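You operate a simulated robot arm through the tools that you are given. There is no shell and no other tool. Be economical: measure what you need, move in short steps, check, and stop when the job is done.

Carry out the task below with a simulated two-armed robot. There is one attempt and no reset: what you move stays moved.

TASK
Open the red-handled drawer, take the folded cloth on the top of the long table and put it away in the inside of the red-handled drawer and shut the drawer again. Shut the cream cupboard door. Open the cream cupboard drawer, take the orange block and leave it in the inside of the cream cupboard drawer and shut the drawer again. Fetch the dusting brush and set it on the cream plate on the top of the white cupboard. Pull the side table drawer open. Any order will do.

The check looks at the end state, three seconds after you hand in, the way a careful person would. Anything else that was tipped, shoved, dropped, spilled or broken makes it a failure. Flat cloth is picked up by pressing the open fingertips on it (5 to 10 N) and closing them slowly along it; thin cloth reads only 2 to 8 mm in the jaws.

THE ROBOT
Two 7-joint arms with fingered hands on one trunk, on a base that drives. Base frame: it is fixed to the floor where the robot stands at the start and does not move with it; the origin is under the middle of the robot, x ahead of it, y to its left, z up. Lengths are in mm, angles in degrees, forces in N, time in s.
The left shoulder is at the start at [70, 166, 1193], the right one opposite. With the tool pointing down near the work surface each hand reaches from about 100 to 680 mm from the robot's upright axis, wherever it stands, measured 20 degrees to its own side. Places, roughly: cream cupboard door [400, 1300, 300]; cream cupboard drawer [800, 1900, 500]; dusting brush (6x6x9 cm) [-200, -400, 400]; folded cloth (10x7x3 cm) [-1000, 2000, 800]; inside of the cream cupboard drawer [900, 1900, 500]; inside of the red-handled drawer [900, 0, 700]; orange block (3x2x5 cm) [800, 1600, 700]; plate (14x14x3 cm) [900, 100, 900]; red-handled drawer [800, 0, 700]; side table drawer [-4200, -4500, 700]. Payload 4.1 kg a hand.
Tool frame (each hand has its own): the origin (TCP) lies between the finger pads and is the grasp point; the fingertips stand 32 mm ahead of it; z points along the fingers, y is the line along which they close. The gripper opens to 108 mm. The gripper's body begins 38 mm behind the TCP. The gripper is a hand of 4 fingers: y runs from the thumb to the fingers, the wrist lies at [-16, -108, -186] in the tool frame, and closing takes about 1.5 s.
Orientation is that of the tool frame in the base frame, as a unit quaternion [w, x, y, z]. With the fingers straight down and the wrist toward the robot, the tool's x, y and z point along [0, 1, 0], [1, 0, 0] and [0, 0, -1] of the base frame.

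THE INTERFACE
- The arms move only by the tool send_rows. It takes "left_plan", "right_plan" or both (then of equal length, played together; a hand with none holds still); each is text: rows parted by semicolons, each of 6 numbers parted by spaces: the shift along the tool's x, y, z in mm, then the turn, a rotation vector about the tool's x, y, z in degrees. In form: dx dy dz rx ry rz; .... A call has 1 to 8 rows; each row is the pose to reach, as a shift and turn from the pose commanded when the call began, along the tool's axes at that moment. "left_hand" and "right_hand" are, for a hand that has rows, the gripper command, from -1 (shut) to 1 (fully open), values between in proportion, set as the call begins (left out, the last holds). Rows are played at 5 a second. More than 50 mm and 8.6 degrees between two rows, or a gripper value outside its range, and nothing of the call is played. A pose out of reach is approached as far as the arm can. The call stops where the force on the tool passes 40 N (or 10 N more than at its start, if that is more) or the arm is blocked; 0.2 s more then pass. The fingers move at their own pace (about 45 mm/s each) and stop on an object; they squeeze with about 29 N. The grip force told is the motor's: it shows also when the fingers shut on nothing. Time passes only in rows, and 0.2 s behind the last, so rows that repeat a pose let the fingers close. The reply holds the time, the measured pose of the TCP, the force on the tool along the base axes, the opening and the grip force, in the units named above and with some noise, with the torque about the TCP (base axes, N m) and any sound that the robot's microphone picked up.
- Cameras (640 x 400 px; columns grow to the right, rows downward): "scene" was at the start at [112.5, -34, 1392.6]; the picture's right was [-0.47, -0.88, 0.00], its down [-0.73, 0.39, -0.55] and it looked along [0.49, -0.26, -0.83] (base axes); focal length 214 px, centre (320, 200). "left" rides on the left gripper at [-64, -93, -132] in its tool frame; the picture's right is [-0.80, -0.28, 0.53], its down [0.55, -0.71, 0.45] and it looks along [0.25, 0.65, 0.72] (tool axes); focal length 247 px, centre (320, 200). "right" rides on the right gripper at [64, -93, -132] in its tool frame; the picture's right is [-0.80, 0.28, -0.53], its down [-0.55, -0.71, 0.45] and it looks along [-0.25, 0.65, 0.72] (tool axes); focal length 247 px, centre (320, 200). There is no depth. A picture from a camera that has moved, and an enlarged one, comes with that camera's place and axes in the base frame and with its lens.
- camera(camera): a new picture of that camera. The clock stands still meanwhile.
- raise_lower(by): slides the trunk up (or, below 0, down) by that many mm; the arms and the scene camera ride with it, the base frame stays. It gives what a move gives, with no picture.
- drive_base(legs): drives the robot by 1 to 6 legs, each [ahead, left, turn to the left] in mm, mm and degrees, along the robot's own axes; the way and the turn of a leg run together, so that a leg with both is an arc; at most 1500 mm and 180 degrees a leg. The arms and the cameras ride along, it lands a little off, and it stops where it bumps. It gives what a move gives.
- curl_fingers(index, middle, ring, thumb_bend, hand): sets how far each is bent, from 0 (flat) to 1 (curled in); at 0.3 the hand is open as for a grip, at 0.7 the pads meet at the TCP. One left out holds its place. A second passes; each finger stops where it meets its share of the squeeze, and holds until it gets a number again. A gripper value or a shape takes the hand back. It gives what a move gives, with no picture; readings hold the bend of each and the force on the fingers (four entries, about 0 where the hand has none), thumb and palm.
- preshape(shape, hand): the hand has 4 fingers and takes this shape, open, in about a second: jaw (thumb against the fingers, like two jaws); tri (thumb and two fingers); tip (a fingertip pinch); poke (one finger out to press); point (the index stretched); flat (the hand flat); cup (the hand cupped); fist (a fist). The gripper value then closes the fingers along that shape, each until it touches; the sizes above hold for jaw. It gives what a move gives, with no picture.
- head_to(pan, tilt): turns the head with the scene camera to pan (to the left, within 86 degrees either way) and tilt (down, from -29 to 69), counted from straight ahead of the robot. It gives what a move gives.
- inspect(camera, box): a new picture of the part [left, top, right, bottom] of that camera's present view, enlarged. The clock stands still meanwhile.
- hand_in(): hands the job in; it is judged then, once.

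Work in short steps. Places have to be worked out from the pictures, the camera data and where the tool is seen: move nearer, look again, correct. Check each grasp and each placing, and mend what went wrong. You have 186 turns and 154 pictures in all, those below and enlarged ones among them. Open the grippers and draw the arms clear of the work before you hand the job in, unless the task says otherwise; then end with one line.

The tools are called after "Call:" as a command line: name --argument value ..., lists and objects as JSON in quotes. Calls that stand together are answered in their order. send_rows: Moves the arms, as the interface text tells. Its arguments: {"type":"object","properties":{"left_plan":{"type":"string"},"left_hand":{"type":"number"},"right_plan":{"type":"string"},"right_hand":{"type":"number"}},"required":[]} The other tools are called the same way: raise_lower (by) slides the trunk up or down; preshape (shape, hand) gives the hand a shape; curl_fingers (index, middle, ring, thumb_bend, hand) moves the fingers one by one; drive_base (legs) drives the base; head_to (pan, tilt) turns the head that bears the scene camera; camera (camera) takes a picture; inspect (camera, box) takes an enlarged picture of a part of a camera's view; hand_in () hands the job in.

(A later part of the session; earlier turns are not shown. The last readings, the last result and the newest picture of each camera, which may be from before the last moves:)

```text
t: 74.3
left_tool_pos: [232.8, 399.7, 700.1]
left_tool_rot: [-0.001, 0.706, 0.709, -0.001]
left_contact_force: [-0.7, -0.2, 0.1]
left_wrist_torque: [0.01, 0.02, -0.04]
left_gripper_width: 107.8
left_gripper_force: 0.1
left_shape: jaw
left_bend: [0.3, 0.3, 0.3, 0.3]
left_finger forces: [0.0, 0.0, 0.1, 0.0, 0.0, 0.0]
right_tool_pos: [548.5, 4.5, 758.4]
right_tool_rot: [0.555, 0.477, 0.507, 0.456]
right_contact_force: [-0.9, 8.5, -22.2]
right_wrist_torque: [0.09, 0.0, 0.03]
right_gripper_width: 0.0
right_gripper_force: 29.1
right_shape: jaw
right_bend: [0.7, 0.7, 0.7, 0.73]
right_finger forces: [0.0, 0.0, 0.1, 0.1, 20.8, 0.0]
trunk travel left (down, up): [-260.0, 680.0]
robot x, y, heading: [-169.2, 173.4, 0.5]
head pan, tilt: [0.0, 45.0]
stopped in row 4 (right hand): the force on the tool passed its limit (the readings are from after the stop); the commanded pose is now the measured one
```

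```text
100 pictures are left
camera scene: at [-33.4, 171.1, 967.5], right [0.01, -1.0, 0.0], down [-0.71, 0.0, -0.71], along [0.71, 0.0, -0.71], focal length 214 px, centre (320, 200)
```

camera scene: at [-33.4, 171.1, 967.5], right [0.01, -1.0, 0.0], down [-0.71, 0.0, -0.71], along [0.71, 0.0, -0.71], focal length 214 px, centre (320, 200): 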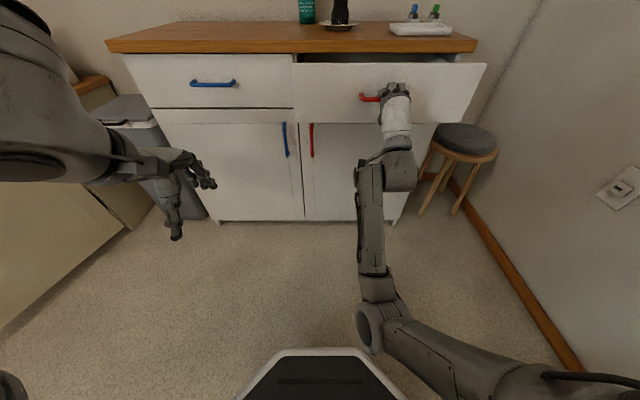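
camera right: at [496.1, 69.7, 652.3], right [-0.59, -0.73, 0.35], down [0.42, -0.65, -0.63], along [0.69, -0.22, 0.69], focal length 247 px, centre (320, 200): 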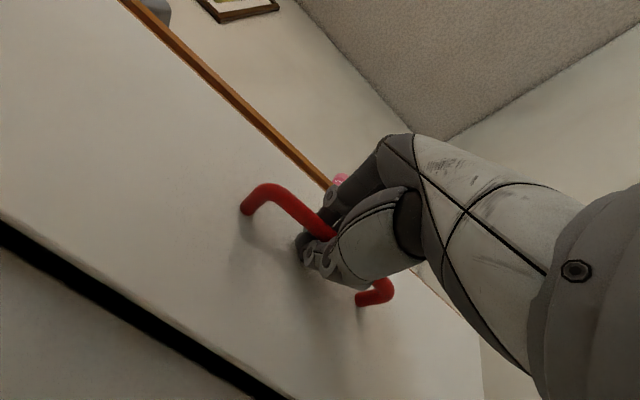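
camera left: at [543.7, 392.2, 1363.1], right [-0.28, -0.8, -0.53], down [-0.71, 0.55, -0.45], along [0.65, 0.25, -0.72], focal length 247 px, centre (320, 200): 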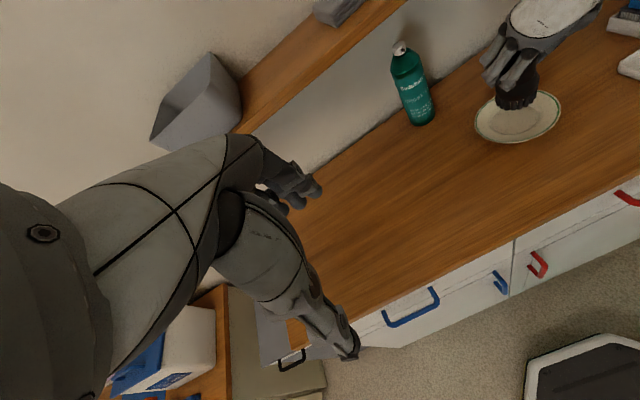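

Drawer is out ~115 mm; vertical strain built up as the arm drifted up. I relieve it and pull the rest with the base.

Call:
send_rows --right_plan "0 -2 0 0 0 0; 0 -4 0 0 0 0"

Call:
drive_base --legs '[[-150, 0, 0]]'

Call:
camera --camera "scene"

```text
t: 74.9
left_tool_pos: [234.8, 398.0, 700.5]
left_tool_rot: [-0.002, 0.706, 0.708, -0.002]
left_contact_force: [-0.6, 0.0, -0.2]
left_wrist_torque: [-0.03, -0.05, -0.01]
left_gripper_width: 107.7
left_gripper_force: 0.0
left_shape: jaw
left_bend: [0.3, 0.3, 0.3, 0.3]
left_finger forces: [0.1, 0.0, 0.0, 0.1, 0.0, 0.1]
right_tool_pos: [549.3, 3.6, 759.1]
right_tool_rot: [0.558, 0.476, 0.504, 0.456]
right_contact_force: [1.1, 11.1, -21.5]
right_wrist_torque: [0.13, -0.02, 0.04]
right_gripper_width: 0.0
right_gripper_force: 29.2
right_shape: jaw
right_bend: [0.7, 0.7, 0.7, 0.73]
right_finger forces: [0.1, 0.0, 0.1, 0.1, 19.7, 0.1]
trunk travel left (down, up): [-260.0, 680.0]
robot x, y, heading: [-166.6, 168.4, 0.2]
head pan, tilt: [0.0, 45.0]
```

```text
t: 76.3
left_tool_pos: [84.8, 399.0, 699.4]
left_tool_rot: [-0.001, 0.705, 0.709, -0.001]
left_contact_force: [0.0, -0.2, 0.4]
left_wrist_torque: [0.01, -0.01, 0.0]
left_gripper_width: 107.9
left_gripper_force: 0.1
left_shape: jaw
left_bend: [0.3, 0.3, 0.3, 0.3]
left_finger forces: [0.1, 0.0, 0.0, 0.1, 0.1, 0.1]
right_tool_pos: [398.6, 3.7, 758.4]
right_tool_rot: [0.558, 0.476, 0.504, 0.456]
right_contact_force: [-0.8, 6.5, -17.3]
right_wrist_torque: [0.07, -0.02, 0.06]
right_gripper_width: 0.1
right_gripper_force: 28.6
right_shape: jaw
right_bend: [0.7, 0.7, 0.7, 0.73]
right_finger forces: [0.1, 0.0, 0.1, 0.0, 17.0, 0.0]
trunk travel left (down, up): [-260.0, 680.0]
robot x, y, heading: [-315.0, 170.1, 0.3]
head pan, tilt: [0.0, 45.0]
```

```text
99 pictures are left
camera scene: at [-182.3, 170.5, 967.6], right [0.0, -1.0, 0.0], down [-0.71, 0.0, -0.71], along [0.71, 0.0, -0.71], focal length 214 px, centre (320, 200)
```

scene: 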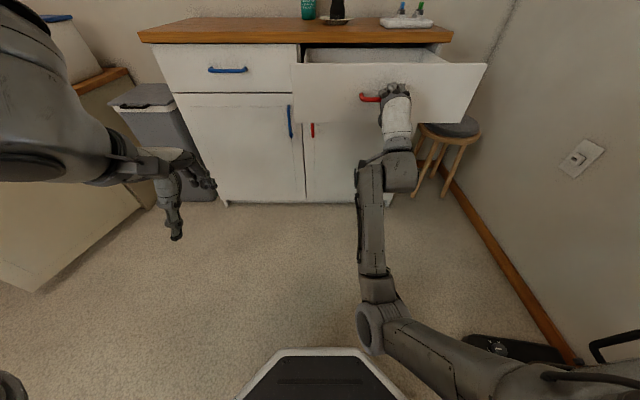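

Drawer is out ~265 mm. Open the hand and back straight off.

Call:
send_rows --right_plan "0 0 0 0 0 0; 0 0 0 0 0 0; 0 0 0 0 0 0; 0 0 0 0 0 0; 0 0 0 0 0 0; 0 0 0 0 0 0" --right_hand 0.6

Call:
drive_base --legs '[[-200, 0, 0]]'

Call:
head_to --pan 75 --tilt 25

Call:
camera --camera "scene"

```text
t: 77.7
left_tool_pos: [83.0, 398.5, 702.1]
left_tool_rot: [0.001, 0.705, 0.709, 0.0]
left_contact_force: [0.1, 0.2, 0.5]
left_wrist_torque: [0.0, -0.04, -0.04]
left_gripper_width: 107.7
left_gripper_force: 0.1
left_shape: jaw
left_bend: [0.3, 0.3, 0.3, 0.3]
left_finger forces: [0.0, 0.0, 0.1, 0.0, 0.0, 0.0]
right_tool_pos: [398.1, 3.1, 760.3]
right_tool_rot: [0.559, 0.474, 0.504, 0.457]
right_contact_force: [-0.6, 0.2, 0.0]
right_wrist_torque: [0.0, -0.03, -0.02]
right_gripper_width: 86.5
right_gripper_force: 0.1
right_shape: jaw
right_bend: [0.26, 0.35, 0.32, 0.54]
right_finger forces: [0.1, 0.0, 0.0, 0.1, 0.1, 0.0]
trunk travel left (down, up): [-260.0, 680.0]
robot x, y, heading: [-314.1, 171.7, 0.3]
head pan, tilt: [0.0, 45.0]
```

```text
t: 79.3
left_tool_pos: [-118.3, 397.9, 701.5]
left_tool_rot: [0.0, 0.705, 0.709, 0.0]
left_contact_force: [-0.3, 0.0, -0.5]
left_wrist_torque: [0.0, 0.02, 0.01]
left_gripper_width: 107.8
left_gripper_force: 0.0
left_shape: jaw
left_bend: [0.3, 0.3, 0.3, 0.3]
left_finger forces: [0.1, 0.0, 0.0, 0.0, 0.1, 0.0]
right_tool_pos: [196.5, 2.4, 759.1]
right_tool_rot: [0.558, 0.475, 0.503, 0.457]
right_contact_force: [0.9, -0.9, -0.6]
right_wrist_torque: [-0.02, 0.0, -0.01]
right_gripper_width: 86.6
right_gripper_force: 0.0
right_shape: jaw
right_bend: [0.26, 0.35, 0.32, 0.54]
right_finger forces: [0.0, 0.1, 0.0, 0.0, 0.1, 0.0]
trunk travel left (down, up): [-260.0, 680.0]
robot x, y, heading: [-513.0, 172.9, 0.3]
head pan, tilt: [0.0, 45.0]
```

```text
t: 80.8
left_tool_pos: [-118.1, 398.9, 701.4]
left_tool_rot: [0.0, 0.705, 0.709, 0.0]
left_contact_force: [0.0, 0.1, -0.8]
left_wrist_torque: [-0.03, 0.02, -0.05]
left_gripper_width: 107.6
left_gripper_force: 0.1
left_shape: jaw
left_bend: [0.3, 0.3, 0.3, 0.3]
left_finger forces: [0.1, 0.0, 0.1, 0.0, 0.0, 0.1]
right_tool_pos: [197.1, 1.0, 759.9]
right_tool_rot: [0.559, 0.475, 0.504, 0.456]
right_contact_force: [1.0, -0.7, -0.4]
right_wrist_torque: [-0.01, 0.04, 0.03]
right_gripper_width: 86.5
right_gripper_force: 0.2
right_shape: jaw
right_bend: [0.26, 0.35, 0.32, 0.54]
right_finger forces: [0.1, 0.0, 0.0, 0.0, 0.1, 0.0]
trunk travel left (down, up): [-260.0, 680.0]
robot x, y, heading: [-516.9, 173.0, 0.6]
head pan, tilt: [75.0, 25.0]
```

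```text
98 pictures are left
camera scene: at [-442.7, 258.1, 998.4], right [0.97, -0.25, 0.0], down [-0.11, -0.41, -0.91], along [0.23, 0.88, -0.42], focal length 214 px, centre (320, 200)
```

scene: 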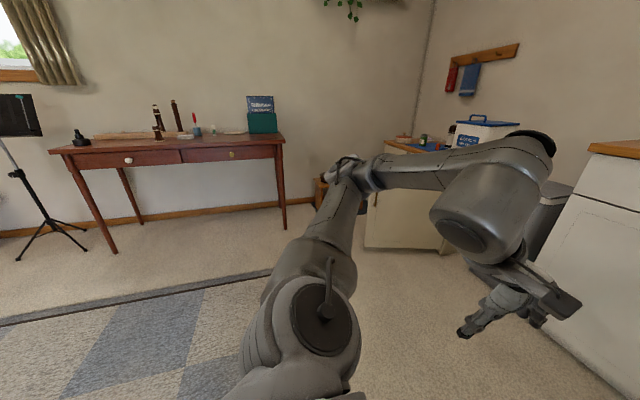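

Long table with the cloth is by the far wall. I raise the trunk and tuck the right hand (back to pointing down) before driving there.

Call:
raise_lower --by 400

Call:
send_rows --right_plan "-14 0 -24 8.5 0 0; -28 0 -48 17 0 0; -42 0 -72 25.5 0 0; -56 0 -96 34 0 0; -70 0 -120 42.5 0 0; -84 0 -144 51 0 0; -98 0 -168 59.5 0 0; -112 0 -192 68 0 0" --right_hand 1

Call:
drive_base --legs '[[0, 200, 0], [0, 0, 90]]'

Call:
head_to --pan 0 --tilt 30

Call:
camera --camera "scene"

```text
t: 84.6
left_tool_pos: [-117.2, 398.1, 1101.6]
left_tool_rot: [0.0, 0.705, 0.709, 0.0]
left_contact_force: [-0.1, 0.3, 0.4]
left_wrist_torque: [-0.03, -0.04, 0.0]
left_gripper_width: 107.6
left_gripper_force: 0.0
left_shape: jaw
left_bend: [0.3, 0.3, 0.3, 0.3]
left_finger forces: [0.0, 0.0, 0.0, 0.0, 0.0, 0.0]
right_tool_pos: [197.5, 1.9, 1159.8]
right_tool_rot: [0.558, 0.474, 0.504, 0.457]
right_contact_force: [0.5, 0.1, -0.2]
right_wrist_torque: [0.0, 0.02, 0.0]
right_gripper_width: 86.4
right_gripper_force: 0.1
right_shape: jaw
right_bend: [0.26, 0.35, 0.32, 0.54]
right_finger forces: [0.0, 0.0, 0.0, 0.0, 0.0, 0.0]
trunk travel left (down, up): [-660.0, 280.0]
robot x, y, heading: [-513.1, 166.0, 0.5]
head pan, tilt: [75.0, 25.0]
```

```text
t: 86.4
left_tool_pos: [-116.9, 397.0, 1101.7]
left_tool_rot: [0.0, 0.706, 0.709, 0.001]
left_contact_force: [0.3, 0.2, 1.0]
left_wrist_torque: [0.01, -0.01, -0.03]
left_gripper_width: 107.6
left_gripper_force: 0.1
left_shape: jaw
left_bend: [0.3, 0.3, 0.3, 0.3]
left_finger forces: [0.0, 0.0, 0.0, 0.1, 0.1, 0.0]
right_tool_pos: [3.2, -112.2, 1171.5]
right_tool_rot: [0.204, 0.713, 0.665, 0.094]
right_contact_force: [0.4, -0.6, 0.0]
right_wrist_torque: [0.03, 0.01, 0.01]
right_gripper_width: 108.1
right_gripper_force: 0.1
right_shape: jaw
right_bend: [0.3, 0.3, 0.3, 0.3]
right_finger forces: [0.0, 0.1, 0.0, 0.1, 0.0, 0.0]
right hand out of reach, approached as far as the arm can: row 8
trunk travel left (down, up): [-660.0, 280.0]
robot x, y, heading: [-514.8, 171.1, 0.3]
head pan, tilt: [75.0, 25.0]
```

```text
t: 91.8
left_tool_pos: [-730.0, 777.7, 1101.4]
left_tool_rot: [0.0, 0.017, 1.0, 0.0]
left_contact_force: [0.5, -0.2, 0.8]
left_wrist_torque: [-0.01, 0.0, -0.01]
left_gripper_width: 107.7
left_gripper_force: 0.0
left_shape: jaw
left_bend: [0.3, 0.3, 0.3, 0.3]
left_finger forces: [0.1, 0.0, 0.0, 0.0, 0.1, 0.1]
right_tool_pos: [-218.7, 880.1, 1170.7]
right_tool_rot: [0.08, 0.054, 0.973, 0.21]
right_contact_force: [-0.2, -0.3, -0.4]
right_wrist_torque: [-0.04, -0.02, -0.03]
right_gripper_width: 107.9
right_gripper_force: 0.0
right_shape: jaw
right_bend: [0.3, 0.3, 0.3, 0.3]
right_finger forces: [0.0, 0.1, 0.1, 0.0, 0.0, 0.0]
trunk travel left (down, up): [-660.0, 280.0]
robot x, y, heading: [-514.3, 373.1, 88.3]
head pan, tilt: [75.0, 25.0]
```

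```text
t: 93.2
left_tool_pos: [-729.4, 777.5, 1101.8]
left_tool_rot: [0.001, 0.017, 1.0, 0.0]
left_contact_force: [-0.3, -0.3, -1.1]
left_wrist_torque: [-0.01, -0.01, -0.01]
left_gripper_width: 108.0
left_gripper_force: 0.0
left_shape: jaw
left_bend: [0.3, 0.3, 0.3, 0.3]
left_finger forces: [0.0, 0.0, 0.0, 0.1, 0.0, 0.1]
right_tool_pos: [-216.5, 878.8, 1173.2]
right_tool_rot: [0.081, 0.055, 0.973, 0.211]
right_contact_force: [-0.5, 0.4, 0.5]
right_wrist_torque: [0.0, 0.0, -0.03]
right_gripper_width: 107.7
right_gripper_force: 0.1
right_shape: jaw
right_bend: [0.3, 0.3, 0.3, 0.3]
right_finger forces: [0.1, 0.0, 0.0, 0.1, 0.0, 0.0]
trunk travel left (down, up): [-660.0, 280.0]
robot x, y, heading: [-513.9, 372.1, 88.2]
head pan, tilt: [0.0, 30.0]
```

```text
97 pictures are left
camera scene: at [-512.3, 510.6, 1390.4], right [1.0, -0.03, 0.0], down [-0.02, -0.5, -0.87], along [0.03, 0.87, -0.5], focal length 214 px, centre (320, 200)
```

scene: 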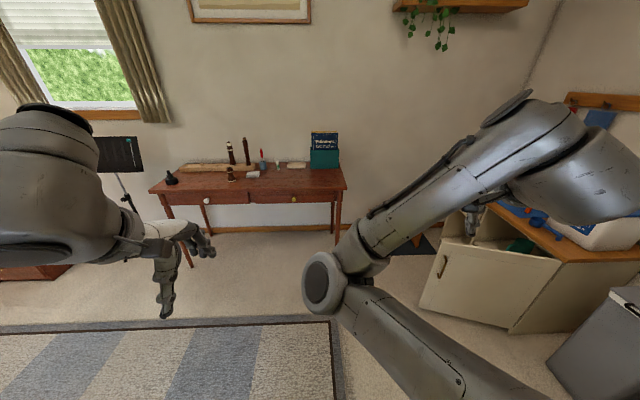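

Call:
inspect --camera "scene" --box '[140, 115, 360, 225]'

Call:
inspect --camera "scene" --box '[410, 180, 640, 350]'

```text
2.91 times, centred on (250, 170) of scene
camera zoom: at [-512.3, 510.6, 1390.4], right [1.0, -0.03, 0.0], down [-0.02, -0.5, -0.87], along [0.03, 0.87, -0.5], focal length 624 px, centre (524, 287)
```

zoom: 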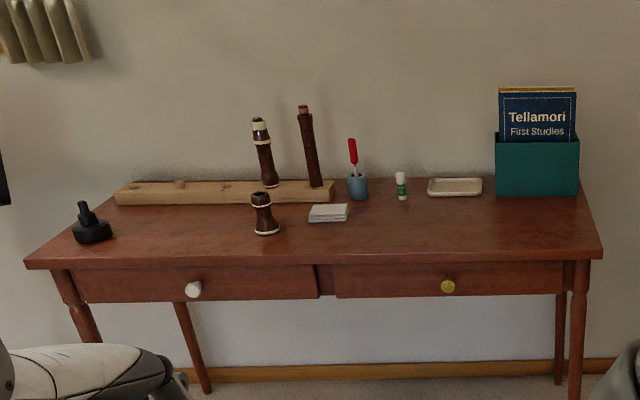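

```text
2.35 times, centred on (525, 265) of scene
camera zoom: at [-512.3, 510.6, 1390.4], right [1.0, -0.03, 0.0], down [-0.02, -0.5, -0.87], along [0.03, 0.87, -0.5], focal length 505 px, centre (-162, 47)
```

zoom: 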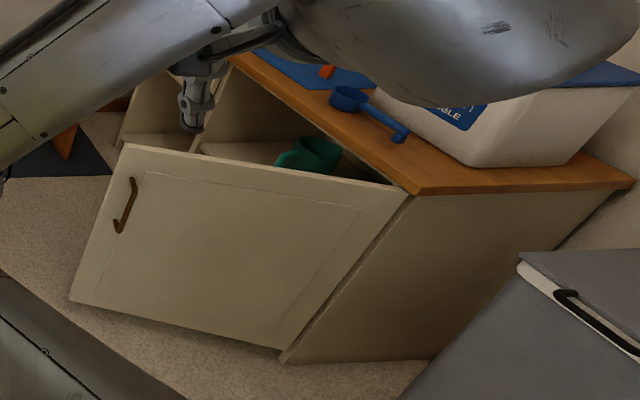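

Cloth (grey-white) at ≈(-932,1905), table edge at y≈1675. Drive: sidestep left, then ahead.

Call:
drive_base --legs '[[0, 260, 1.8], [850, 0, 0]]'

Call:
head_to --pan 15 --tilt 45

Call:
camera --camera "scene"

Call:
camera --camera "left"

```text
t: 99.2
left_tool_pos: [-1005.2, 1627.0, 1100.5]
left_tool_rot: [0.0, 0.0, 1.0, 0.0]
left_contact_force: [-0.4, 0.2, -0.2]
left_wrist_torque: [0.02, 0.01, 0.0]
left_gripper_width: 107.9
left_gripper_force: 0.2
left_shape: jaw
left_bend: [0.3, 0.3, 0.3, 0.3]
left_finger forces: [0.0, 0.0, 0.0, 0.0, 0.1, 0.1]
right_tool_pos: [-496.4, 1744.1, 1172.7]
right_tool_rot: [0.077, 0.039, 0.974, 0.211]
right_contact_force: [0.0, 0.1, 0.6]
right_wrist_torque: [0.03, -0.01, 0.0]
right_gripper_width: 107.6
right_gripper_force: 0.0
right_shape: jaw
right_bend: [0.3, 0.3, 0.3, 0.3]
right_finger forces: [0.1, 0.1, 0.0, 0.0, 0.1, 0.0]
trunk travel left (down, up): [-660.0, 280.0]
robot x, y, heading: [-781.9, 1229.4, 89.8]
head pan, tilt: [0.0, 30.0]
```

```text
t: 100.0
left_tool_pos: [-1005.9, 1626.5, 1102.0]
left_tool_rot: [-0.001, 0.0, 1.0, 0.0]
left_contact_force: [0.0, 0.2, -0.4]
left_wrist_torque: [0.0, 0.01, -0.05]
left_gripper_width: 107.9
left_gripper_force: 0.0
left_shape: jaw
left_bend: [0.3, 0.3, 0.3, 0.3]
left_finger forces: [0.0, 0.0, 0.0, 0.0, 0.1, 0.0]
right_tool_pos: [-495.5, 1743.7, 1171.8]
right_tool_rot: [0.078, 0.04, 0.973, 0.212]
right_contact_force: [0.3, 0.0, 0.2]
right_wrist_torque: [0.02, -0.03, 0.01]
right_gripper_width: 107.8
right_gripper_force: 0.1
right_shape: jaw
right_bend: [0.3, 0.3, 0.3, 0.3]
right_finger forces: [0.0, 0.0, 0.0, 0.0, 0.1, 0.0]
trunk travel left (down, up): [-660.0, 280.0]
robot x, y, heading: [-779.1, 1227.3, 90.0]
head pan, tilt: [15.0, 45.0]
```

```text
94 pictures are left
camera scene: at [-800.6, 1354.5, 1367.9], right [0.97, 0.26, 0.0], down [0.18, -0.68, -0.71], along [-0.18, 0.68, -0.71], focal length 214 px, centre (320, 200)
```

scene: 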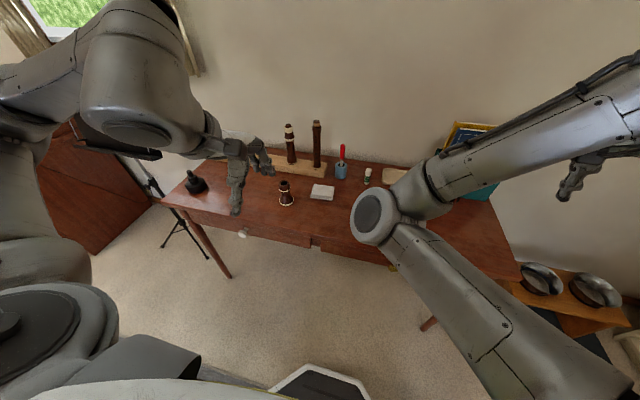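

```text
93 pictures are left
camera left: at [-941.3, 1533.4, 1232.6], right [0.8, -0.28, -0.53], down [-0.55, -0.71, -0.45], along [-0.25, 0.65, -0.72], focal length 247 px, centre (320, 200)
```

left: 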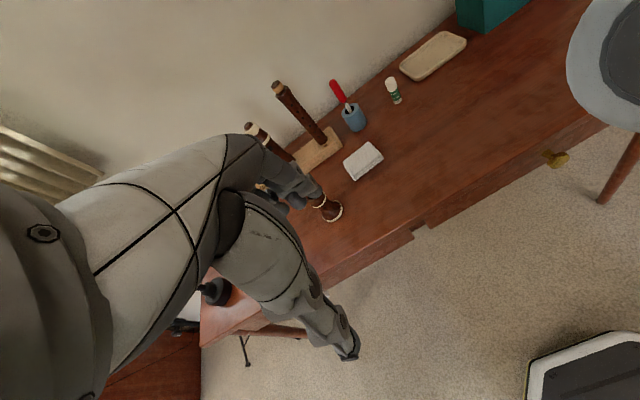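

Cloth ≈ (-953,1970,778). Drive ahead 130, then bring the left hand over it.

Call:
drive_base --legs '[[130, 0, 0]]'

Call:
send_rows --left_plan "-10 40 0 0 0 0; -20 80 10 0 0 0; -30 120 30 0 0 0; -40 160 70 0 0 0; -52 200 110 0 0 0; -52 205 150 0 0 0" --left_hand 1

Call:
camera --camera "left"

Call:
camera --camera "scene"

```text
t: 101.3
left_tool_pos: [-1005.4, 1756.4, 1101.1]
left_tool_rot: [0.0, 0.0, 1.0, 0.0]
left_contact_force: [0.4, 0.5, 0.0]
left_wrist_torque: [-0.05, 0.03, 0.0]
left_gripper_width: 107.8
left_gripper_force: 0.0
left_shape: jaw
left_bend: [0.3, 0.3, 0.3, 0.3]
left_finger forces: [0.1, 0.0, 0.0, 0.1, 0.0, 0.0]
right_tool_pos: [-495.4, 1874.5, 1173.1]
right_tool_rot: [0.077, 0.04, 0.973, 0.212]
right_contact_force: [0.2, 0.3, 0.1]
right_wrist_torque: [-0.03, 0.03, 0.01]
right_gripper_width: 108.1
right_gripper_force: 0.1
right_shape: jaw
right_bend: [0.3, 0.3, 0.3, 0.3]
right_finger forces: [0.0, 0.0, 0.0, 0.1, 0.1, 0.0]
trunk travel left (down, up): [-660.0, 280.0]
robot x, y, heading: [-775.8, 1357.4, 89.9]
head pan, tilt: [15.0, 45.0]
```

```text
refused: row 4 steps farther than a row can; nothing moved
```

```text
92 pictures are left
camera left: at [-941.5, 1664.0, 1232.7], right [0.8, -0.28, -0.53], down [-0.55, -0.71, -0.45], along [-0.25, 0.65, -0.72], focal length 247 px, centre (320, 200)
```

left: 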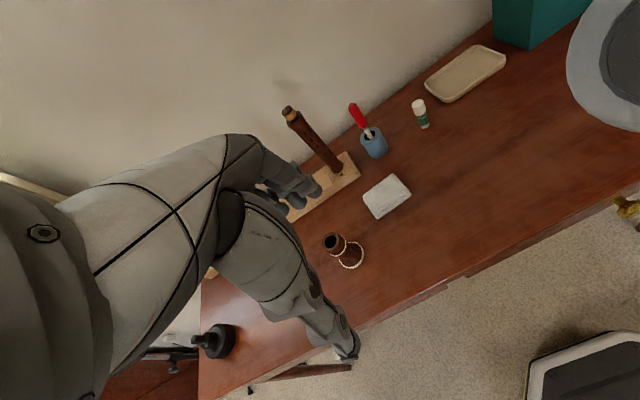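

```text
91 pictures are left
camera scene: at [-800.7, 1485.3, 1367.9], right [0.97, 0.26, 0.0], down [0.18, -0.68, -0.71], along [-0.18, 0.68, -0.71], focal length 214 px, centre (320, 200)
```

scene: 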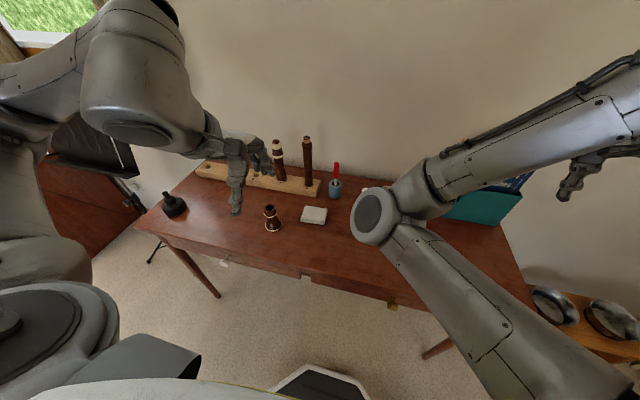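

Refined: cloth (-953,1979), top z≈775. Resend with smaller steps to hover at z≈870.

Call:
send_rows --left_plan "-8 42 5 0 0 0; -16 84 15 0 0 0; -24 124 40 0 0 0; -32 160 72 0 0 0; -40 190 108 0 0 0; -46 210 150 0 0 0; -50 220 195 0 0 0; -52 222 235 0 0 0" --left_hand 1

Call:
camera --camera "left"

Call:
inspect --camera "scene" --box '[230, 120, 390, 260]'

```text
t: 103.1
left_tool_pos: [-951.6, 1980.6, 865.9]
left_tool_rot: [-0.001, 0.001, 1.0, 0.0]
left_contact_force: [-0.4, 1.0, -0.4]
left_wrist_torque: [-0.02, 0.0, -0.03]
left_gripper_width: 107.7
left_gripper_force: 0.0
left_shape: jaw
left_bend: [0.3, 0.3, 0.3, 0.3]
left_finger forces: [0.0, 0.1, 0.0, 0.1, 0.1, 0.0]
right_tool_pos: [-495.0, 1875.2, 1172.2]
right_tool_rot: [0.078, 0.04, 0.973, 0.212]
right_contact_force: [0.1, 0.1, -0.2]
right_wrist_torque: [0.0, -0.03, 0.0]
right_gripper_width: 107.8
right_gripper_force: 0.0
right_shape: jaw
right_bend: [0.3, 0.3, 0.3, 0.3]
right_finger forces: [0.0, 0.0, 0.0, 0.0, 0.0, 0.0]
trunk travel left (down, up): [-660.0, 280.0]
robot x, y, heading: [-779.6, 1356.2, 89.9]
head pan, tilt: [15.0, 45.0]
```

```text
90 pictures are left
camera left: at [-887.0, 1887.3, 997.4], right [0.8, -0.28, -0.53], down [-0.55, -0.71, -0.45], along [-0.25, 0.65, -0.72], focal length 247 px, centre (320, 200)
```

left: 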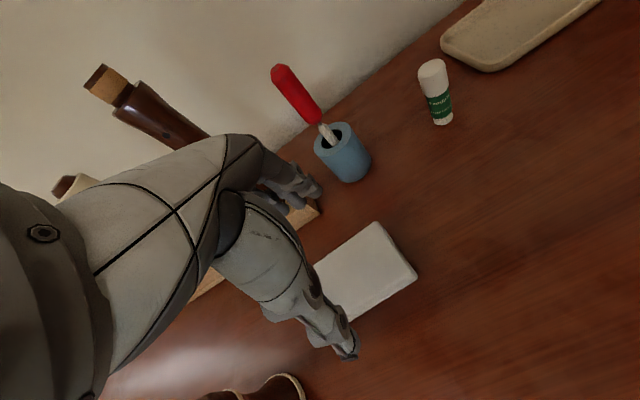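

```text
2.86 times, centred on (310, 190) of scene
camera zoom: at [-801.0, 1486.2, 1367.8], right [0.97, 0.26, 0.0], down [0.18, -0.68, -0.71], along [-0.18, 0.68, -0.71], focal length 613 px, centre (349, 229)
```

zoom: 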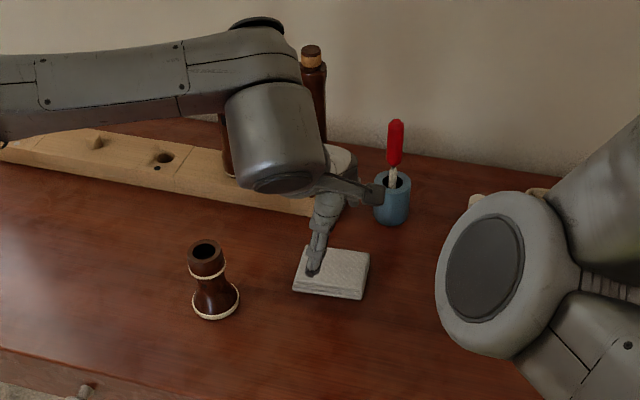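

Cloth centre ≈ (-962,1984), ~25 mm thick. Shift slightly and lower so fingertips go beside it.

Call:
send_rows --left_plan "5 2 25 0 0 0; 10 4 50 0 0 0; 10 4 65 0 0 0; 10 4 73 0 0 0"

Call:
camera --camera "left"

Call:
inspect --camera "scene" --box '[230, 120, 390, 260]'

```text
t: 104.1
left_tool_pos: [-965.5, 1981.9, 792.2]
left_tool_rot: [-0.001, 0.0, 1.0, -0.001]
left_contact_force: [0.4, 0.5, -0.2]
left_wrist_torque: [0.01, 0.02, 0.01]
left_gripper_width: 107.7
left_gripper_force: 0.1
left_shape: jaw
left_bend: [0.3, 0.3, 0.3, 0.3]
left_finger forces: [0.1, 0.0, 0.1, 0.1, 0.1, 0.0]
right_tool_pos: [-495.6, 1875.2, 1172.2]
right_tool_rot: [0.078, 0.04, 0.973, 0.212]
right_contact_force: [0.5, 0.8, -0.6]
right_wrist_torque: [0.04, 0.02, 0.0]
right_gripper_width: 107.7
right_gripper_force: 0.1
right_shape: jaw
right_bend: [0.3, 0.3, 0.3, 0.3]
right_finger forces: [0.1, 0.0, 0.1, 0.0, 0.0, 0.1]
trunk travel left (down, up): [-660.0, 280.0]
robot x, y, heading: [-781.5, 1356.4, 90.0]
head pan, tilt: [15.0, 45.0]
```

```text
88 pictures are left
camera left: at [-900.2, 1890.1, 923.5], right [0.8, -0.28, -0.53], down [-0.55, -0.71, -0.45], along [-0.25, 0.65, -0.72], focal length 247 px, centre (320, 200)
```

left: 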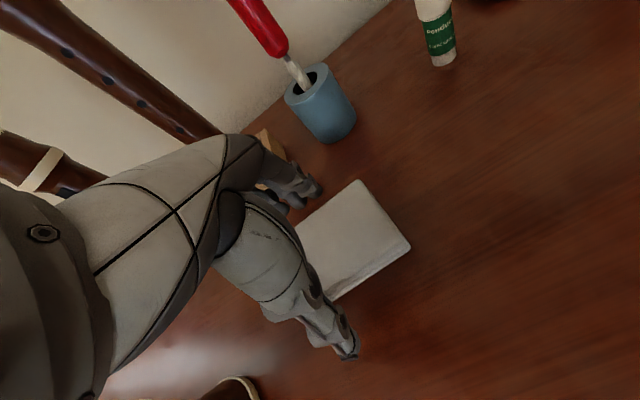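

```text
2.86 times, centred on (310, 190) of scene
camera zoom: at [-800.9, 1485.9, 1367.8], right [0.97, 0.26, 0.0], down [0.18, -0.68, -0.71], along [-0.18, 0.68, -0.71], focal length 613 px, centre (349, 229)
```

zoom: 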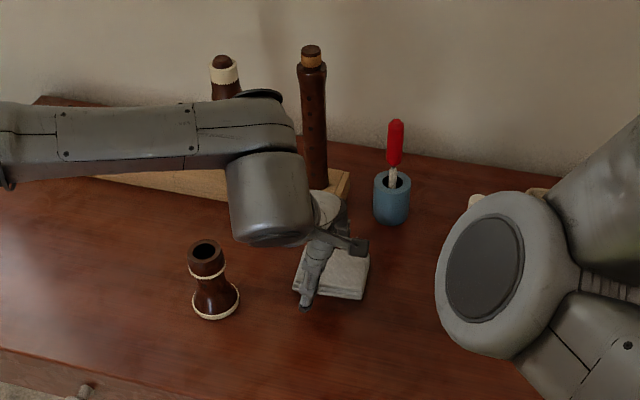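

Thumb is in front of the cloth, fingers behind. Lower the last few mm until slight contact.

Call:
send_rows --left_plan "-4 0 4 0 0 0; -4 0 8 0 0 0"

```text
t: 104.7
left_tool_pos: [-959.5, 1983.7, 785.5]
left_tool_rot: [0.0, 0.0, 1.0, 0.0]
left_contact_force: [-0.2, 0.0, -0.6]
left_wrist_torque: [0.02, -0.03, -0.02]
left_gripper_width: 107.8
left_gripper_force: 0.0
left_shape: jaw
left_bend: [0.3, 0.3, 0.3, 0.3]
left_finger forces: [0.0, 0.1, 0.0, 0.0, 0.0, 0.1]
right_tool_pos: [-495.8, 1874.5, 1171.9]
right_tool_rot: [0.077, 0.04, 0.973, 0.212]
right_contact_force: [0.2, -0.1, 0.1]
right_wrist_torque: [-0.01, 0.05, -0.01]
right_gripper_width: 107.7
right_gripper_force: 0.2
right_shape: jaw
right_bend: [0.3, 0.3, 0.3, 0.3]
right_finger forces: [0.1, 0.0, 0.0, 0.0, 0.0, 0.0]
trunk travel left (down, up): [-660.0, 280.0]
robot x, y, heading: [-780.4, 1355.4, 89.9]
head pan, tilt: [15.0, 45.0]
```

Call:
send_rows --left_plan "0 0 3 0 0 0; 0 0 6 0 0 0; 0 0 9 0 0 0"

```text
t: 105.5
left_tool_pos: [-959.6, 1983.3, 780.9]
left_tool_rot: [0.0, 0.001, 1.0, 0.003]
left_contact_force: [-2.9, -2.1, 23.5]
left_wrist_torque: [1.36, 0.29, 0.17]
left_gripper_width: 106.0
left_gripper_force: 0.0
left_shape: jaw
left_bend: [0.3, 0.3, 0.3, 0.3]
left_finger forces: [0.6, 22.1, 0.0, 0.1, 0.6, 0.0]
right_tool_pos: [-494.6, 1871.8, 1174.8]
right_tool_rot: [0.076, 0.04, 0.973, 0.213]
right_contact_force: [-0.7, -0.2, 0.0]
right_wrist_torque: [-0.02, -0.04, 0.01]
right_gripper_width: 107.7
right_gripper_force: 0.1
right_shape: jaw
right_bend: [0.3, 0.3, 0.3, 0.3]
right_finger forces: [0.0, 0.0, 0.0, 0.0, 0.2, 0.0]
trunk travel left (down, up): [-660.0, 280.0]
robot x, y, heading: [-782.8, 1355.7, 89.8]
head pan, tilt: [15.0, 45.0]
```

Table contact (23 N). Back off ~5 mm in command and close the fingers.

Call:
send_rows --left_plan "0 0 -6 0 0 0; 0 0 -6 0 0 0; 0 0 -6 0 0 0; 0 0 -6 0 0 0; 0 0 -6 0 0 0; 0 0 -6 0 0 0; 0 0 -6 0 0 0; 0 0 -6 0 0 0" --left_hand -1

Call:
camera --camera "left"

```text
t: 107.3
left_tool_pos: [-960.6, 1983.3, 783.5]
left_tool_rot: [0.0, 0.001, 1.0, 0.0]
left_contact_force: [1.1, 0.8, 6.0]
left_wrist_torque: [0.14, -0.05, 0.02]
left_gripper_width: 62.4
left_gripper_force: 28.9
left_shape: jaw
left_bend: [0.29, 0.41, 0.39, 0.67]
left_finger forces: [17.2, 10.7, 3.7, 0.1, 29.4, 0.1]
right_tool_pos: [-495.6, 1873.5, 1172.5]
right_tool_rot: [0.077, 0.039, 0.973, 0.212]
right_contact_force: [-0.6, -0.4, 0.9]
right_wrist_torque: [0.03, 0.01, -0.02]
right_gripper_width: 107.8
right_gripper_force: 0.1
right_shape: jaw
right_bend: [0.3, 0.3, 0.3, 0.3]
right_finger forces: [0.1, 0.0, 0.0, 0.0, 0.0, 0.0]
trunk travel left (down, up): [-660.0, 280.0]
robot x, y, heading: [-781.5, 1355.3, 89.7]
head pan, tilt: [15.0, 45.0]
```

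```text
86 pictures are left
camera left: at [-895.0, 1889.9, 914.6], right [0.8, -0.28, -0.53], down [-0.55, -0.71, -0.45], along [-0.25, 0.65, -0.72], focal length 247 px, centre (320, 200)
```

left: 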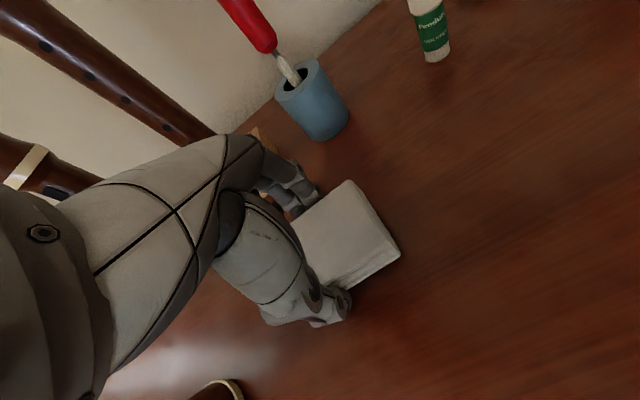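

Gripped as a 62 mm stack. Lift it straight up.

Call:
send_rows --left_plan "0 0 -10 0 0 0; 0 0 -25 0 0 0; 0 0 -50 0 0 0; 0 0 -90 0 0 0; 0 0 -135 0 0 0; 0 0 -180 0 0 0; 0 -40 -210 0 0 0; 0 -80 -230 0 0 0"

Call:
camera --camera "left"

```text
t: 109.1
left_tool_pos: [-956.8, 1901.2, 1015.6]
left_tool_rot: [-0.001, -0.001, 1.0, 0.0]
left_contact_force: [0.1, 0.5, 0.0]
left_wrist_torque: [0.03, 0.03, -0.03]
left_gripper_width: 62.3
left_gripper_force: 28.7
left_shape: jaw
left_bend: [0.74, 0.42, 0.4, 0.67]
left_finger forces: [14.3, 9.9, 3.6, 0.1, 27.8, 0.1]
right_tool_pos: [-495.8, 1874.5, 1173.2]
right_tool_rot: [0.077, 0.04, 0.973, 0.212]
right_contact_force: [0.1, -0.7, -0.1]
right_wrist_torque: [0.01, -0.03, 0.02]
right_gripper_width: 107.7
right_gripper_force: 0.1
right_shape: jaw
right_bend: [0.3, 0.3, 0.3, 0.3]
right_finger forces: [0.1, 0.0, 0.0, 0.0, 0.1, 0.0]
trunk travel left (down, up): [-660.0, 280.0]
robot x, y, heading: [-776.4, 1354.3, 90.1]
head pan, tilt: [15.0, 45.0]
```

```text
85 pictures are left
camera left: at [-892.9, 1809.0, 1146.9], right [0.8, -0.28, -0.53], down [-0.55, -0.71, -0.45], along [-0.25, 0.65, -0.72], focal length 247 px, centre (320, 200)
```

left: 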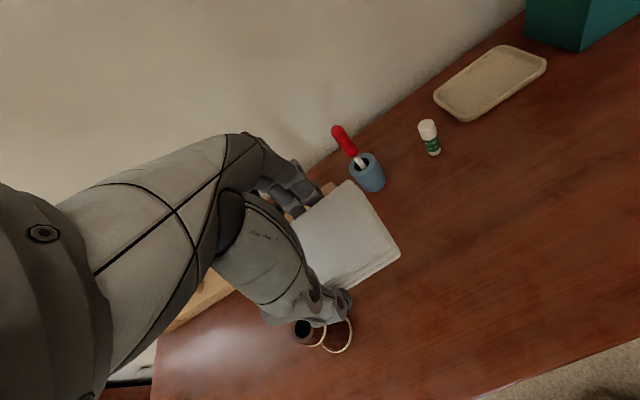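

Cloth secured. Drive back, turn to face the white cupboard, and approach the open drawer.

Call:
drive_base --legs '[[-900, 0, 0], [0, 0, -90], [0, -280, 0], [450, 0, 0]]'

Call:
head_to --pan 0 --tilt 45

Call:
camera --camera "scene"

```text
t: 121.6
left_tool_pos: [218.2, 349.1, 1015.7]
left_tool_rot: [0.0, 0.706, 0.708, -0.001]
left_contact_force: [0.9, -0.5, -0.8]
left_wrist_torque: [0.01, 0.02, -0.02]
left_gripper_width: 61.9
left_gripper_force: 28.9
left_shape: jaw
left_bend: [0.74, 0.42, 0.4, 0.67]
left_finger forces: [14.0, 9.6, 3.6, 0.0, 27.1, 0.0]
right_tool_pos: [191.5, -113.2, 1173.1]
right_tool_rot: [0.204, 0.715, 0.662, 0.097]
right_contact_force: [-0.8, -0.4, -0.4]
right_wrist_torque: [0.01, 0.03, -0.02]
right_gripper_width: 107.7
right_gripper_force: 0.0
right_shape: jaw
right_bend: [0.3, 0.3, 0.3, 0.3]
right_finger forces: [0.0, 0.0, 0.1, 0.0, 0.1, 0.0]
trunk travel left (down, up): [-660.0, 280.0]
robot x, y, heading: [-327.3, 168.0, 0.1]
head pan, tilt: [15.0, 45.0]
```

```text
t: 122.3
left_tool_pos: [218.8, 347.8, 1015.3]
left_tool_rot: [0.0, 0.706, 0.708, 0.0]
left_contact_force: [0.4, 0.1, -1.1]
left_wrist_torque: [-0.01, -0.01, -0.03]
left_gripper_width: 61.9
left_gripper_force: 28.6
left_shape: jaw
left_bend: [0.74, 0.42, 0.4, 0.67]
left_finger forces: [14.0, 9.7, 3.6, 0.0, 27.2, 0.1]
right_tool_pos: [190.8, -114.1, 1173.4]
right_tool_rot: [0.205, 0.715, 0.662, 0.096]
right_contact_force: [0.0, -0.5, -0.3]
right_wrist_torque: [-0.02, 0.02, 0.04]
right_gripper_width: 107.6
right_gripper_force: 0.0
right_shape: jaw
right_bend: [0.3, 0.3, 0.3, 0.3]
right_finger forces: [0.0, 0.0, 0.0, 0.1, 0.0, 0.0]
trunk travel left (down, up): [-660.0, 280.0]
robot x, y, heading: [-328.1, 168.7, 0.1]
head pan, tilt: [0.0, 45.0]
```

```text
84 pictures are left
camera scene: at [-196.1, 168.9, 1367.8], right [0.0, -1.0, 0.0], down [-0.71, 0.0, -0.71], along [0.71, 0.0, -0.71], focal length 214 px, centre (320, 200)
```

scene: 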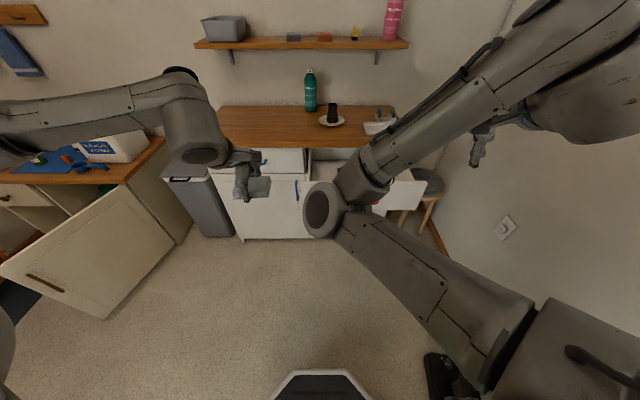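

The right arm's elbow is blocking the view; I move the right hand out/forward to a better posture.

Call:
send_rows --right_plan "-10 6 38 5 0 0; -19 12 76 10 0 0; -29 18 113 15 0 0; -38 25 151 20 0 0; -48 31 189 24 0 0; -80 31 189 24 0 0"

Call:
camera --camera "scene"

```text
t: 123.7
left_tool_pos: [218.1, 346.7, 1015.1]
left_tool_rot: [0.0, 0.706, 0.708, 0.001]
left_contact_force: [-0.6, 0.0, 0.0]
left_wrist_torque: [0.01, 0.0, 0.02]
left_gripper_width: 62.0
left_gripper_force: 29.6
left_shape: jaw
left_bend: [0.74, 0.42, 0.4, 0.67]
left_finger forces: [14.0, 9.6, 3.6, 0.0, 27.2, 0.0]
right_tool_pos: [287.3, -227.3, 1028.7]
right_tool_rot: [0.05, 0.742, 0.667, -0.043]
right_contact_force: [-0.6, -0.9, 0.1]
right_wrist_torque: [0.0, 0.01, 0.03]
right_gripper_width: 107.7
right_gripper_force: 0.0
right_shape: jaw
right_bend: [0.3, 0.3, 0.3, 0.3]
right_finger forces: [0.0, 0.0, 0.0, 0.0, 0.1, 0.0]
trunk travel left (down, up): [-660.0, 280.0]
robot x, y, heading: [-326.8, 170.6, 0.2]
head pan, tilt: [0.0, 45.0]
```

```text
83 pictures are left
camera scene: at [-196.4, 167.0, 1367.9], right [0.0, -1.0, 0.0], down [-0.71, 0.0, -0.71], along [0.71, 0.0, -0.71], focal length 214 px, centre (320, 200)
```

scene: 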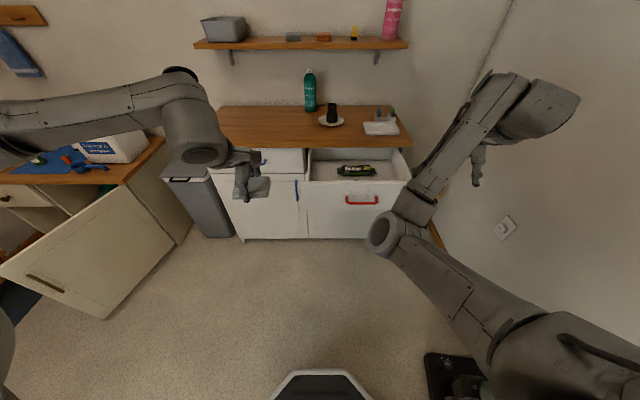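

Drawer is visible now with an item inside toward the rear. Zoom and drive closer.

Call:
drive_base --legs '[[230, 0, 0]]'

Call:
camera --camera "scene"

Call:
inspect --camera "scene" --box '[290, 160, 450, 300]'

```text
t: 125.5
left_tool_pos: [448.6, 349.9, 1015.6]
left_tool_rot: [0.0, 0.706, 0.708, 0.0]
left_contact_force: [0.1, 0.2, -0.4]
left_wrist_torque: [0.0, 0.0, 0.0]
left_gripper_width: 61.9
left_gripper_force: 29.0
left_shape: jaw
left_bend: [0.74, 0.42, 0.4, 0.67]
left_finger forces: [13.9, 9.6, 3.6, 0.0, 27.2, 0.0]
right_tool_pos: [516.8, -224.9, 1027.8]
right_tool_rot: [0.052, 0.742, 0.667, -0.044]
right_contact_force: [0.2, 0.0, -0.5]
right_wrist_torque: [0.01, 0.0, -0.04]
right_gripper_width: 107.6
right_gripper_force: 0.1
right_shape: jaw
right_bend: [0.3, 0.3, 0.3, 0.3]
right_finger forces: [0.0, 0.0, 0.0, 0.1, 0.0, 0.0]
trunk travel left (down, up): [-660.0, 280.0]
robot x, y, heading: [-95.5, 171.1, 0.4]
head pan, tilt: [0.0, 45.0]
```

```text
82 pictures are left
camera scene: at [34.8, 169.7, 1367.8], right [0.0, -1.0, 0.0], down [-0.71, 0.0, -0.71], along [0.71, 0.0, -0.71], focal length 214 px, centre (320, 200)
```

scene: 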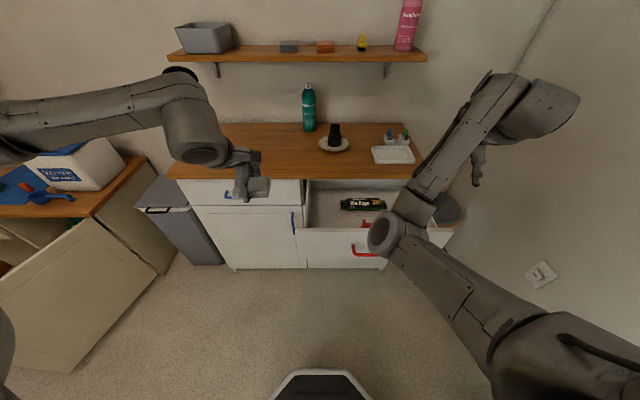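

```text
2.86 times, centred on (370, 230) of scene
camera zoom: at [34.8, 169.7, 1367.8], right [0.0, -1.0, 0.0], down [-0.71, 0.0, -0.71], along [0.71, 0.0, -0.71], focal length 613 px, centre (177, 114)
```

zoom: 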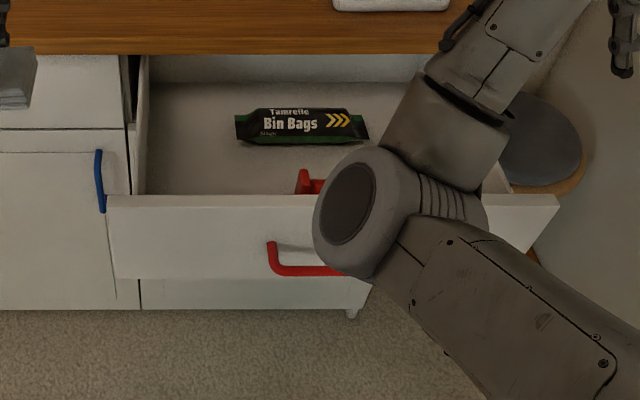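

Free space is the left-front of the drawer; target cloth centre ≈ (575,140). I shift the base 90 mm right (right elbow clear of the left arm), then move the left hand over.

Call:
drive_base --legs '[[40, -90, -0.4]]'

Call:
send_rows --left_plan "-35 25 0 0 0 0; -70 50 0 0 0 0; -105 75 0 0 0 0; -120 90 20 0 0 0"

Call:
camera --camera "scene"

Call:
camera --camera "left"

```text
t: 126.6
left_tool_pos: [488.3, 254.0, 1015.0]
left_tool_rot: [-0.001, 0.709, 0.706, 0.0]
left_contact_force: [0.4, -0.6, -0.2]
left_wrist_torque: [0.01, 0.05, -0.01]
left_gripper_width: 62.0
left_gripper_force: 29.2
left_shape: jaw
left_bend: [0.74, 0.42, 0.4, 0.67]
left_finger forces: [13.9, 9.6, 3.7, 0.0, 27.2, 0.0]
right_tool_pos: [553.9, -319.9, 1027.7]
right_tool_rot: [0.052, 0.744, 0.664, -0.044]
right_contact_force: [-0.3, -0.9, -1.1]
right_wrist_torque: [0.01, -0.03, -0.03]
right_gripper_width: 107.9
right_gripper_force: 0.1
right_shape: jaw
right_bend: [0.3, 0.3, 0.3, 0.3]
right_finger forces: [0.0, 0.0, 0.0, 0.0, 0.1, 0.1]
trunk travel left (down, up): [-660.0, 280.0]
robot x, y, heading: [-56.7, 77.9, -0.5]
head pan, tilt: [0.0, 45.0]
```

```text
t: 127.6
left_tool_pos: [581.8, 134.3, 994.3]
left_tool_rot: [0.0, 0.708, 0.706, 0.001]
left_contact_force: [-0.5, -0.5, -0.9]
left_wrist_torque: [-0.03, 0.02, 0.02]
left_gripper_width: 61.4
left_gripper_force: 29.3
left_shape: jaw
left_bend: [0.74, 0.42, 0.4, 0.67]
left_finger forces: [14.1, 9.5, 3.6, 0.0, 27.1, 0.0]
right_tool_pos: [553.9, -321.2, 1028.0]
right_tool_rot: [0.051, 0.744, 0.665, -0.044]
right_contact_force: [0.6, 0.7, 0.6]
right_wrist_torque: [0.0, 0.0, 0.04]
right_gripper_width: 107.8
right_gripper_force: 0.1
right_shape: jaw
right_bend: [0.3, 0.3, 0.3, 0.3]
right_finger forces: [0.0, 0.0, 0.0, 0.0, 0.0, 0.1]
trunk travel left (down, up): [-660.0, 280.0]
robot x, y, heading: [-57.6, 81.3, -0.2]
head pan, tilt: [0.0, 45.0]
```

```text
80 pictures are left
camera scene: at [75.1, 77.2, 1367.7], right [0.0, -1.0, 0.0], down [-0.71, 0.0, -0.71], along [0.71, 0.0, -0.71], focal length 214 px, centre (320, 200)
```

scene: 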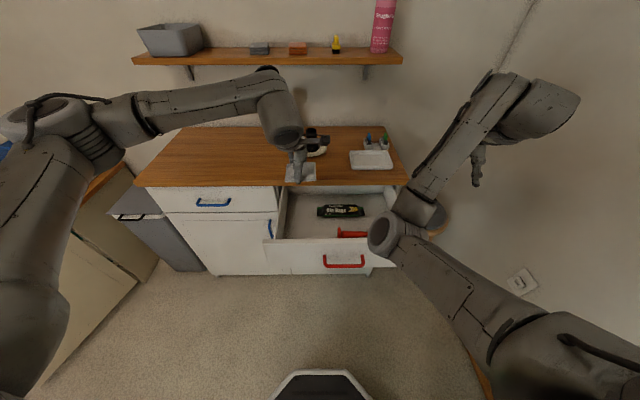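

```text
79 pictures are left
camera left: at [488.6, 69.8, 1126.2], right [-0.29, -0.8, -0.53], down [-0.71, 0.55, -0.45], along [0.65, 0.25, -0.72], focal length 247 px, centre (320, 200)
```

left: 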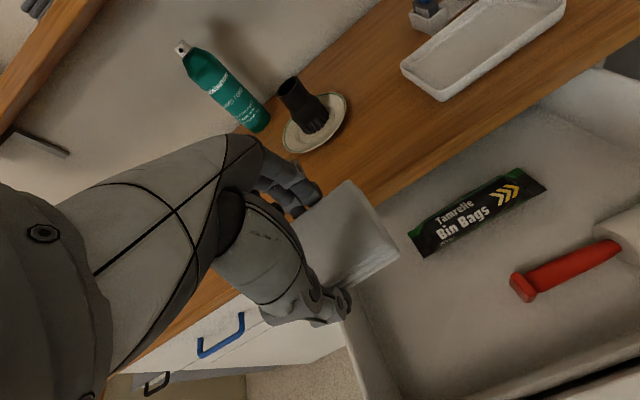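

Cloth is over the drawer's left front area. Lower it (shifting slightly toward the robot), stopping above the floor.

Call:
send_rows --left_plan "-3 -8 40 0 0 0; -6 -15 80 0 0 0; -6 -15 120 0 0 0; -6 -15 155 0 0 0; -6 -15 190 0 0 0"

Call:
camera --camera "left"

Call:
inspect --camera "scene" --box '[240, 120, 420, 280]'

```text
t: 128.8
left_tool_pos: [564.4, 126.2, 802.6]
left_tool_rot: [0.0, 0.709, 0.705, -0.001]
left_contact_force: [0.3, -0.1, -1.0]
left_wrist_torque: [-0.02, 0.01, 0.03]
left_gripper_width: 61.5
left_gripper_force: 28.8
left_shape: jaw
left_bend: [0.74, 0.42, 0.4, 0.67]
left_finger forces: [14.0, 9.5, 3.6, 0.0, 27.1, 0.0]
right_tool_pos: [554.8, -320.6, 1029.1]
right_tool_rot: [0.052, 0.744, 0.664, -0.044]
right_contact_force: [0.7, 0.1, -0.5]
right_wrist_torque: [-0.02, 0.0, -0.01]
right_gripper_width: 107.8
right_gripper_force: 0.1
right_shape: jaw
right_bend: [0.3, 0.3, 0.3, 0.3]
right_finger forces: [0.0, 0.0, 0.0, 0.0, 0.0, 0.0]
trunk travel left (down, up): [-660.0, 280.0]
robot x, y, heading: [-57.6, 77.8, 0.1]
head pan, tilt: [0.0, 45.0]
```

```text
78 pictures are left
camera left: at [471.4, 62.6, 935.3], right [-0.29, -0.8, -0.53], down [-0.7, 0.55, -0.45], along [0.65, 0.25, -0.72], focal length 247 px, centre (320, 200)
```

left: 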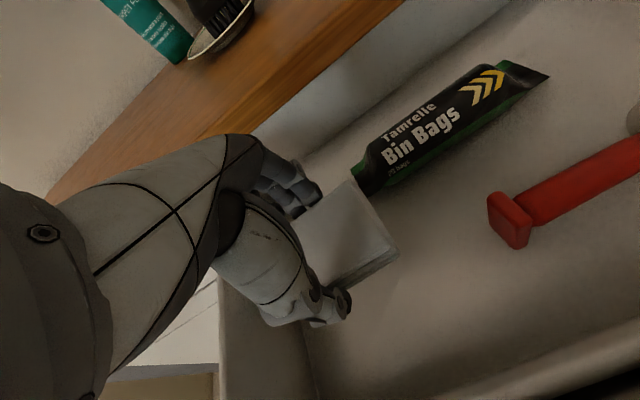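

```text
2.50 times, centred on (330, 200) of scene
camera zoom: at [74.7, 77.3, 1367.8], right [0.0, -1.0, 0.0], down [-0.71, 0.0, -0.71], along [0.71, 0.0, -0.71], focal length 536 px, centre (295, 200)
```

zoom: 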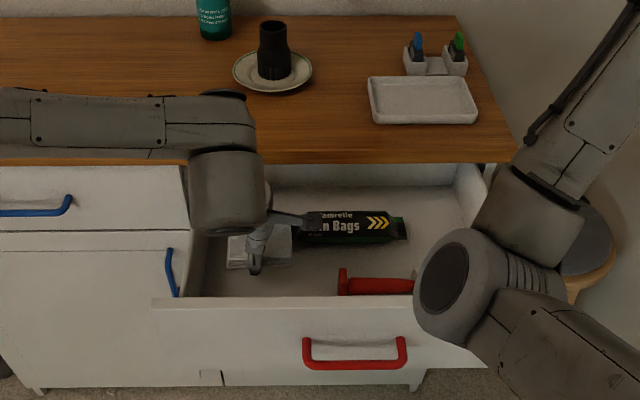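

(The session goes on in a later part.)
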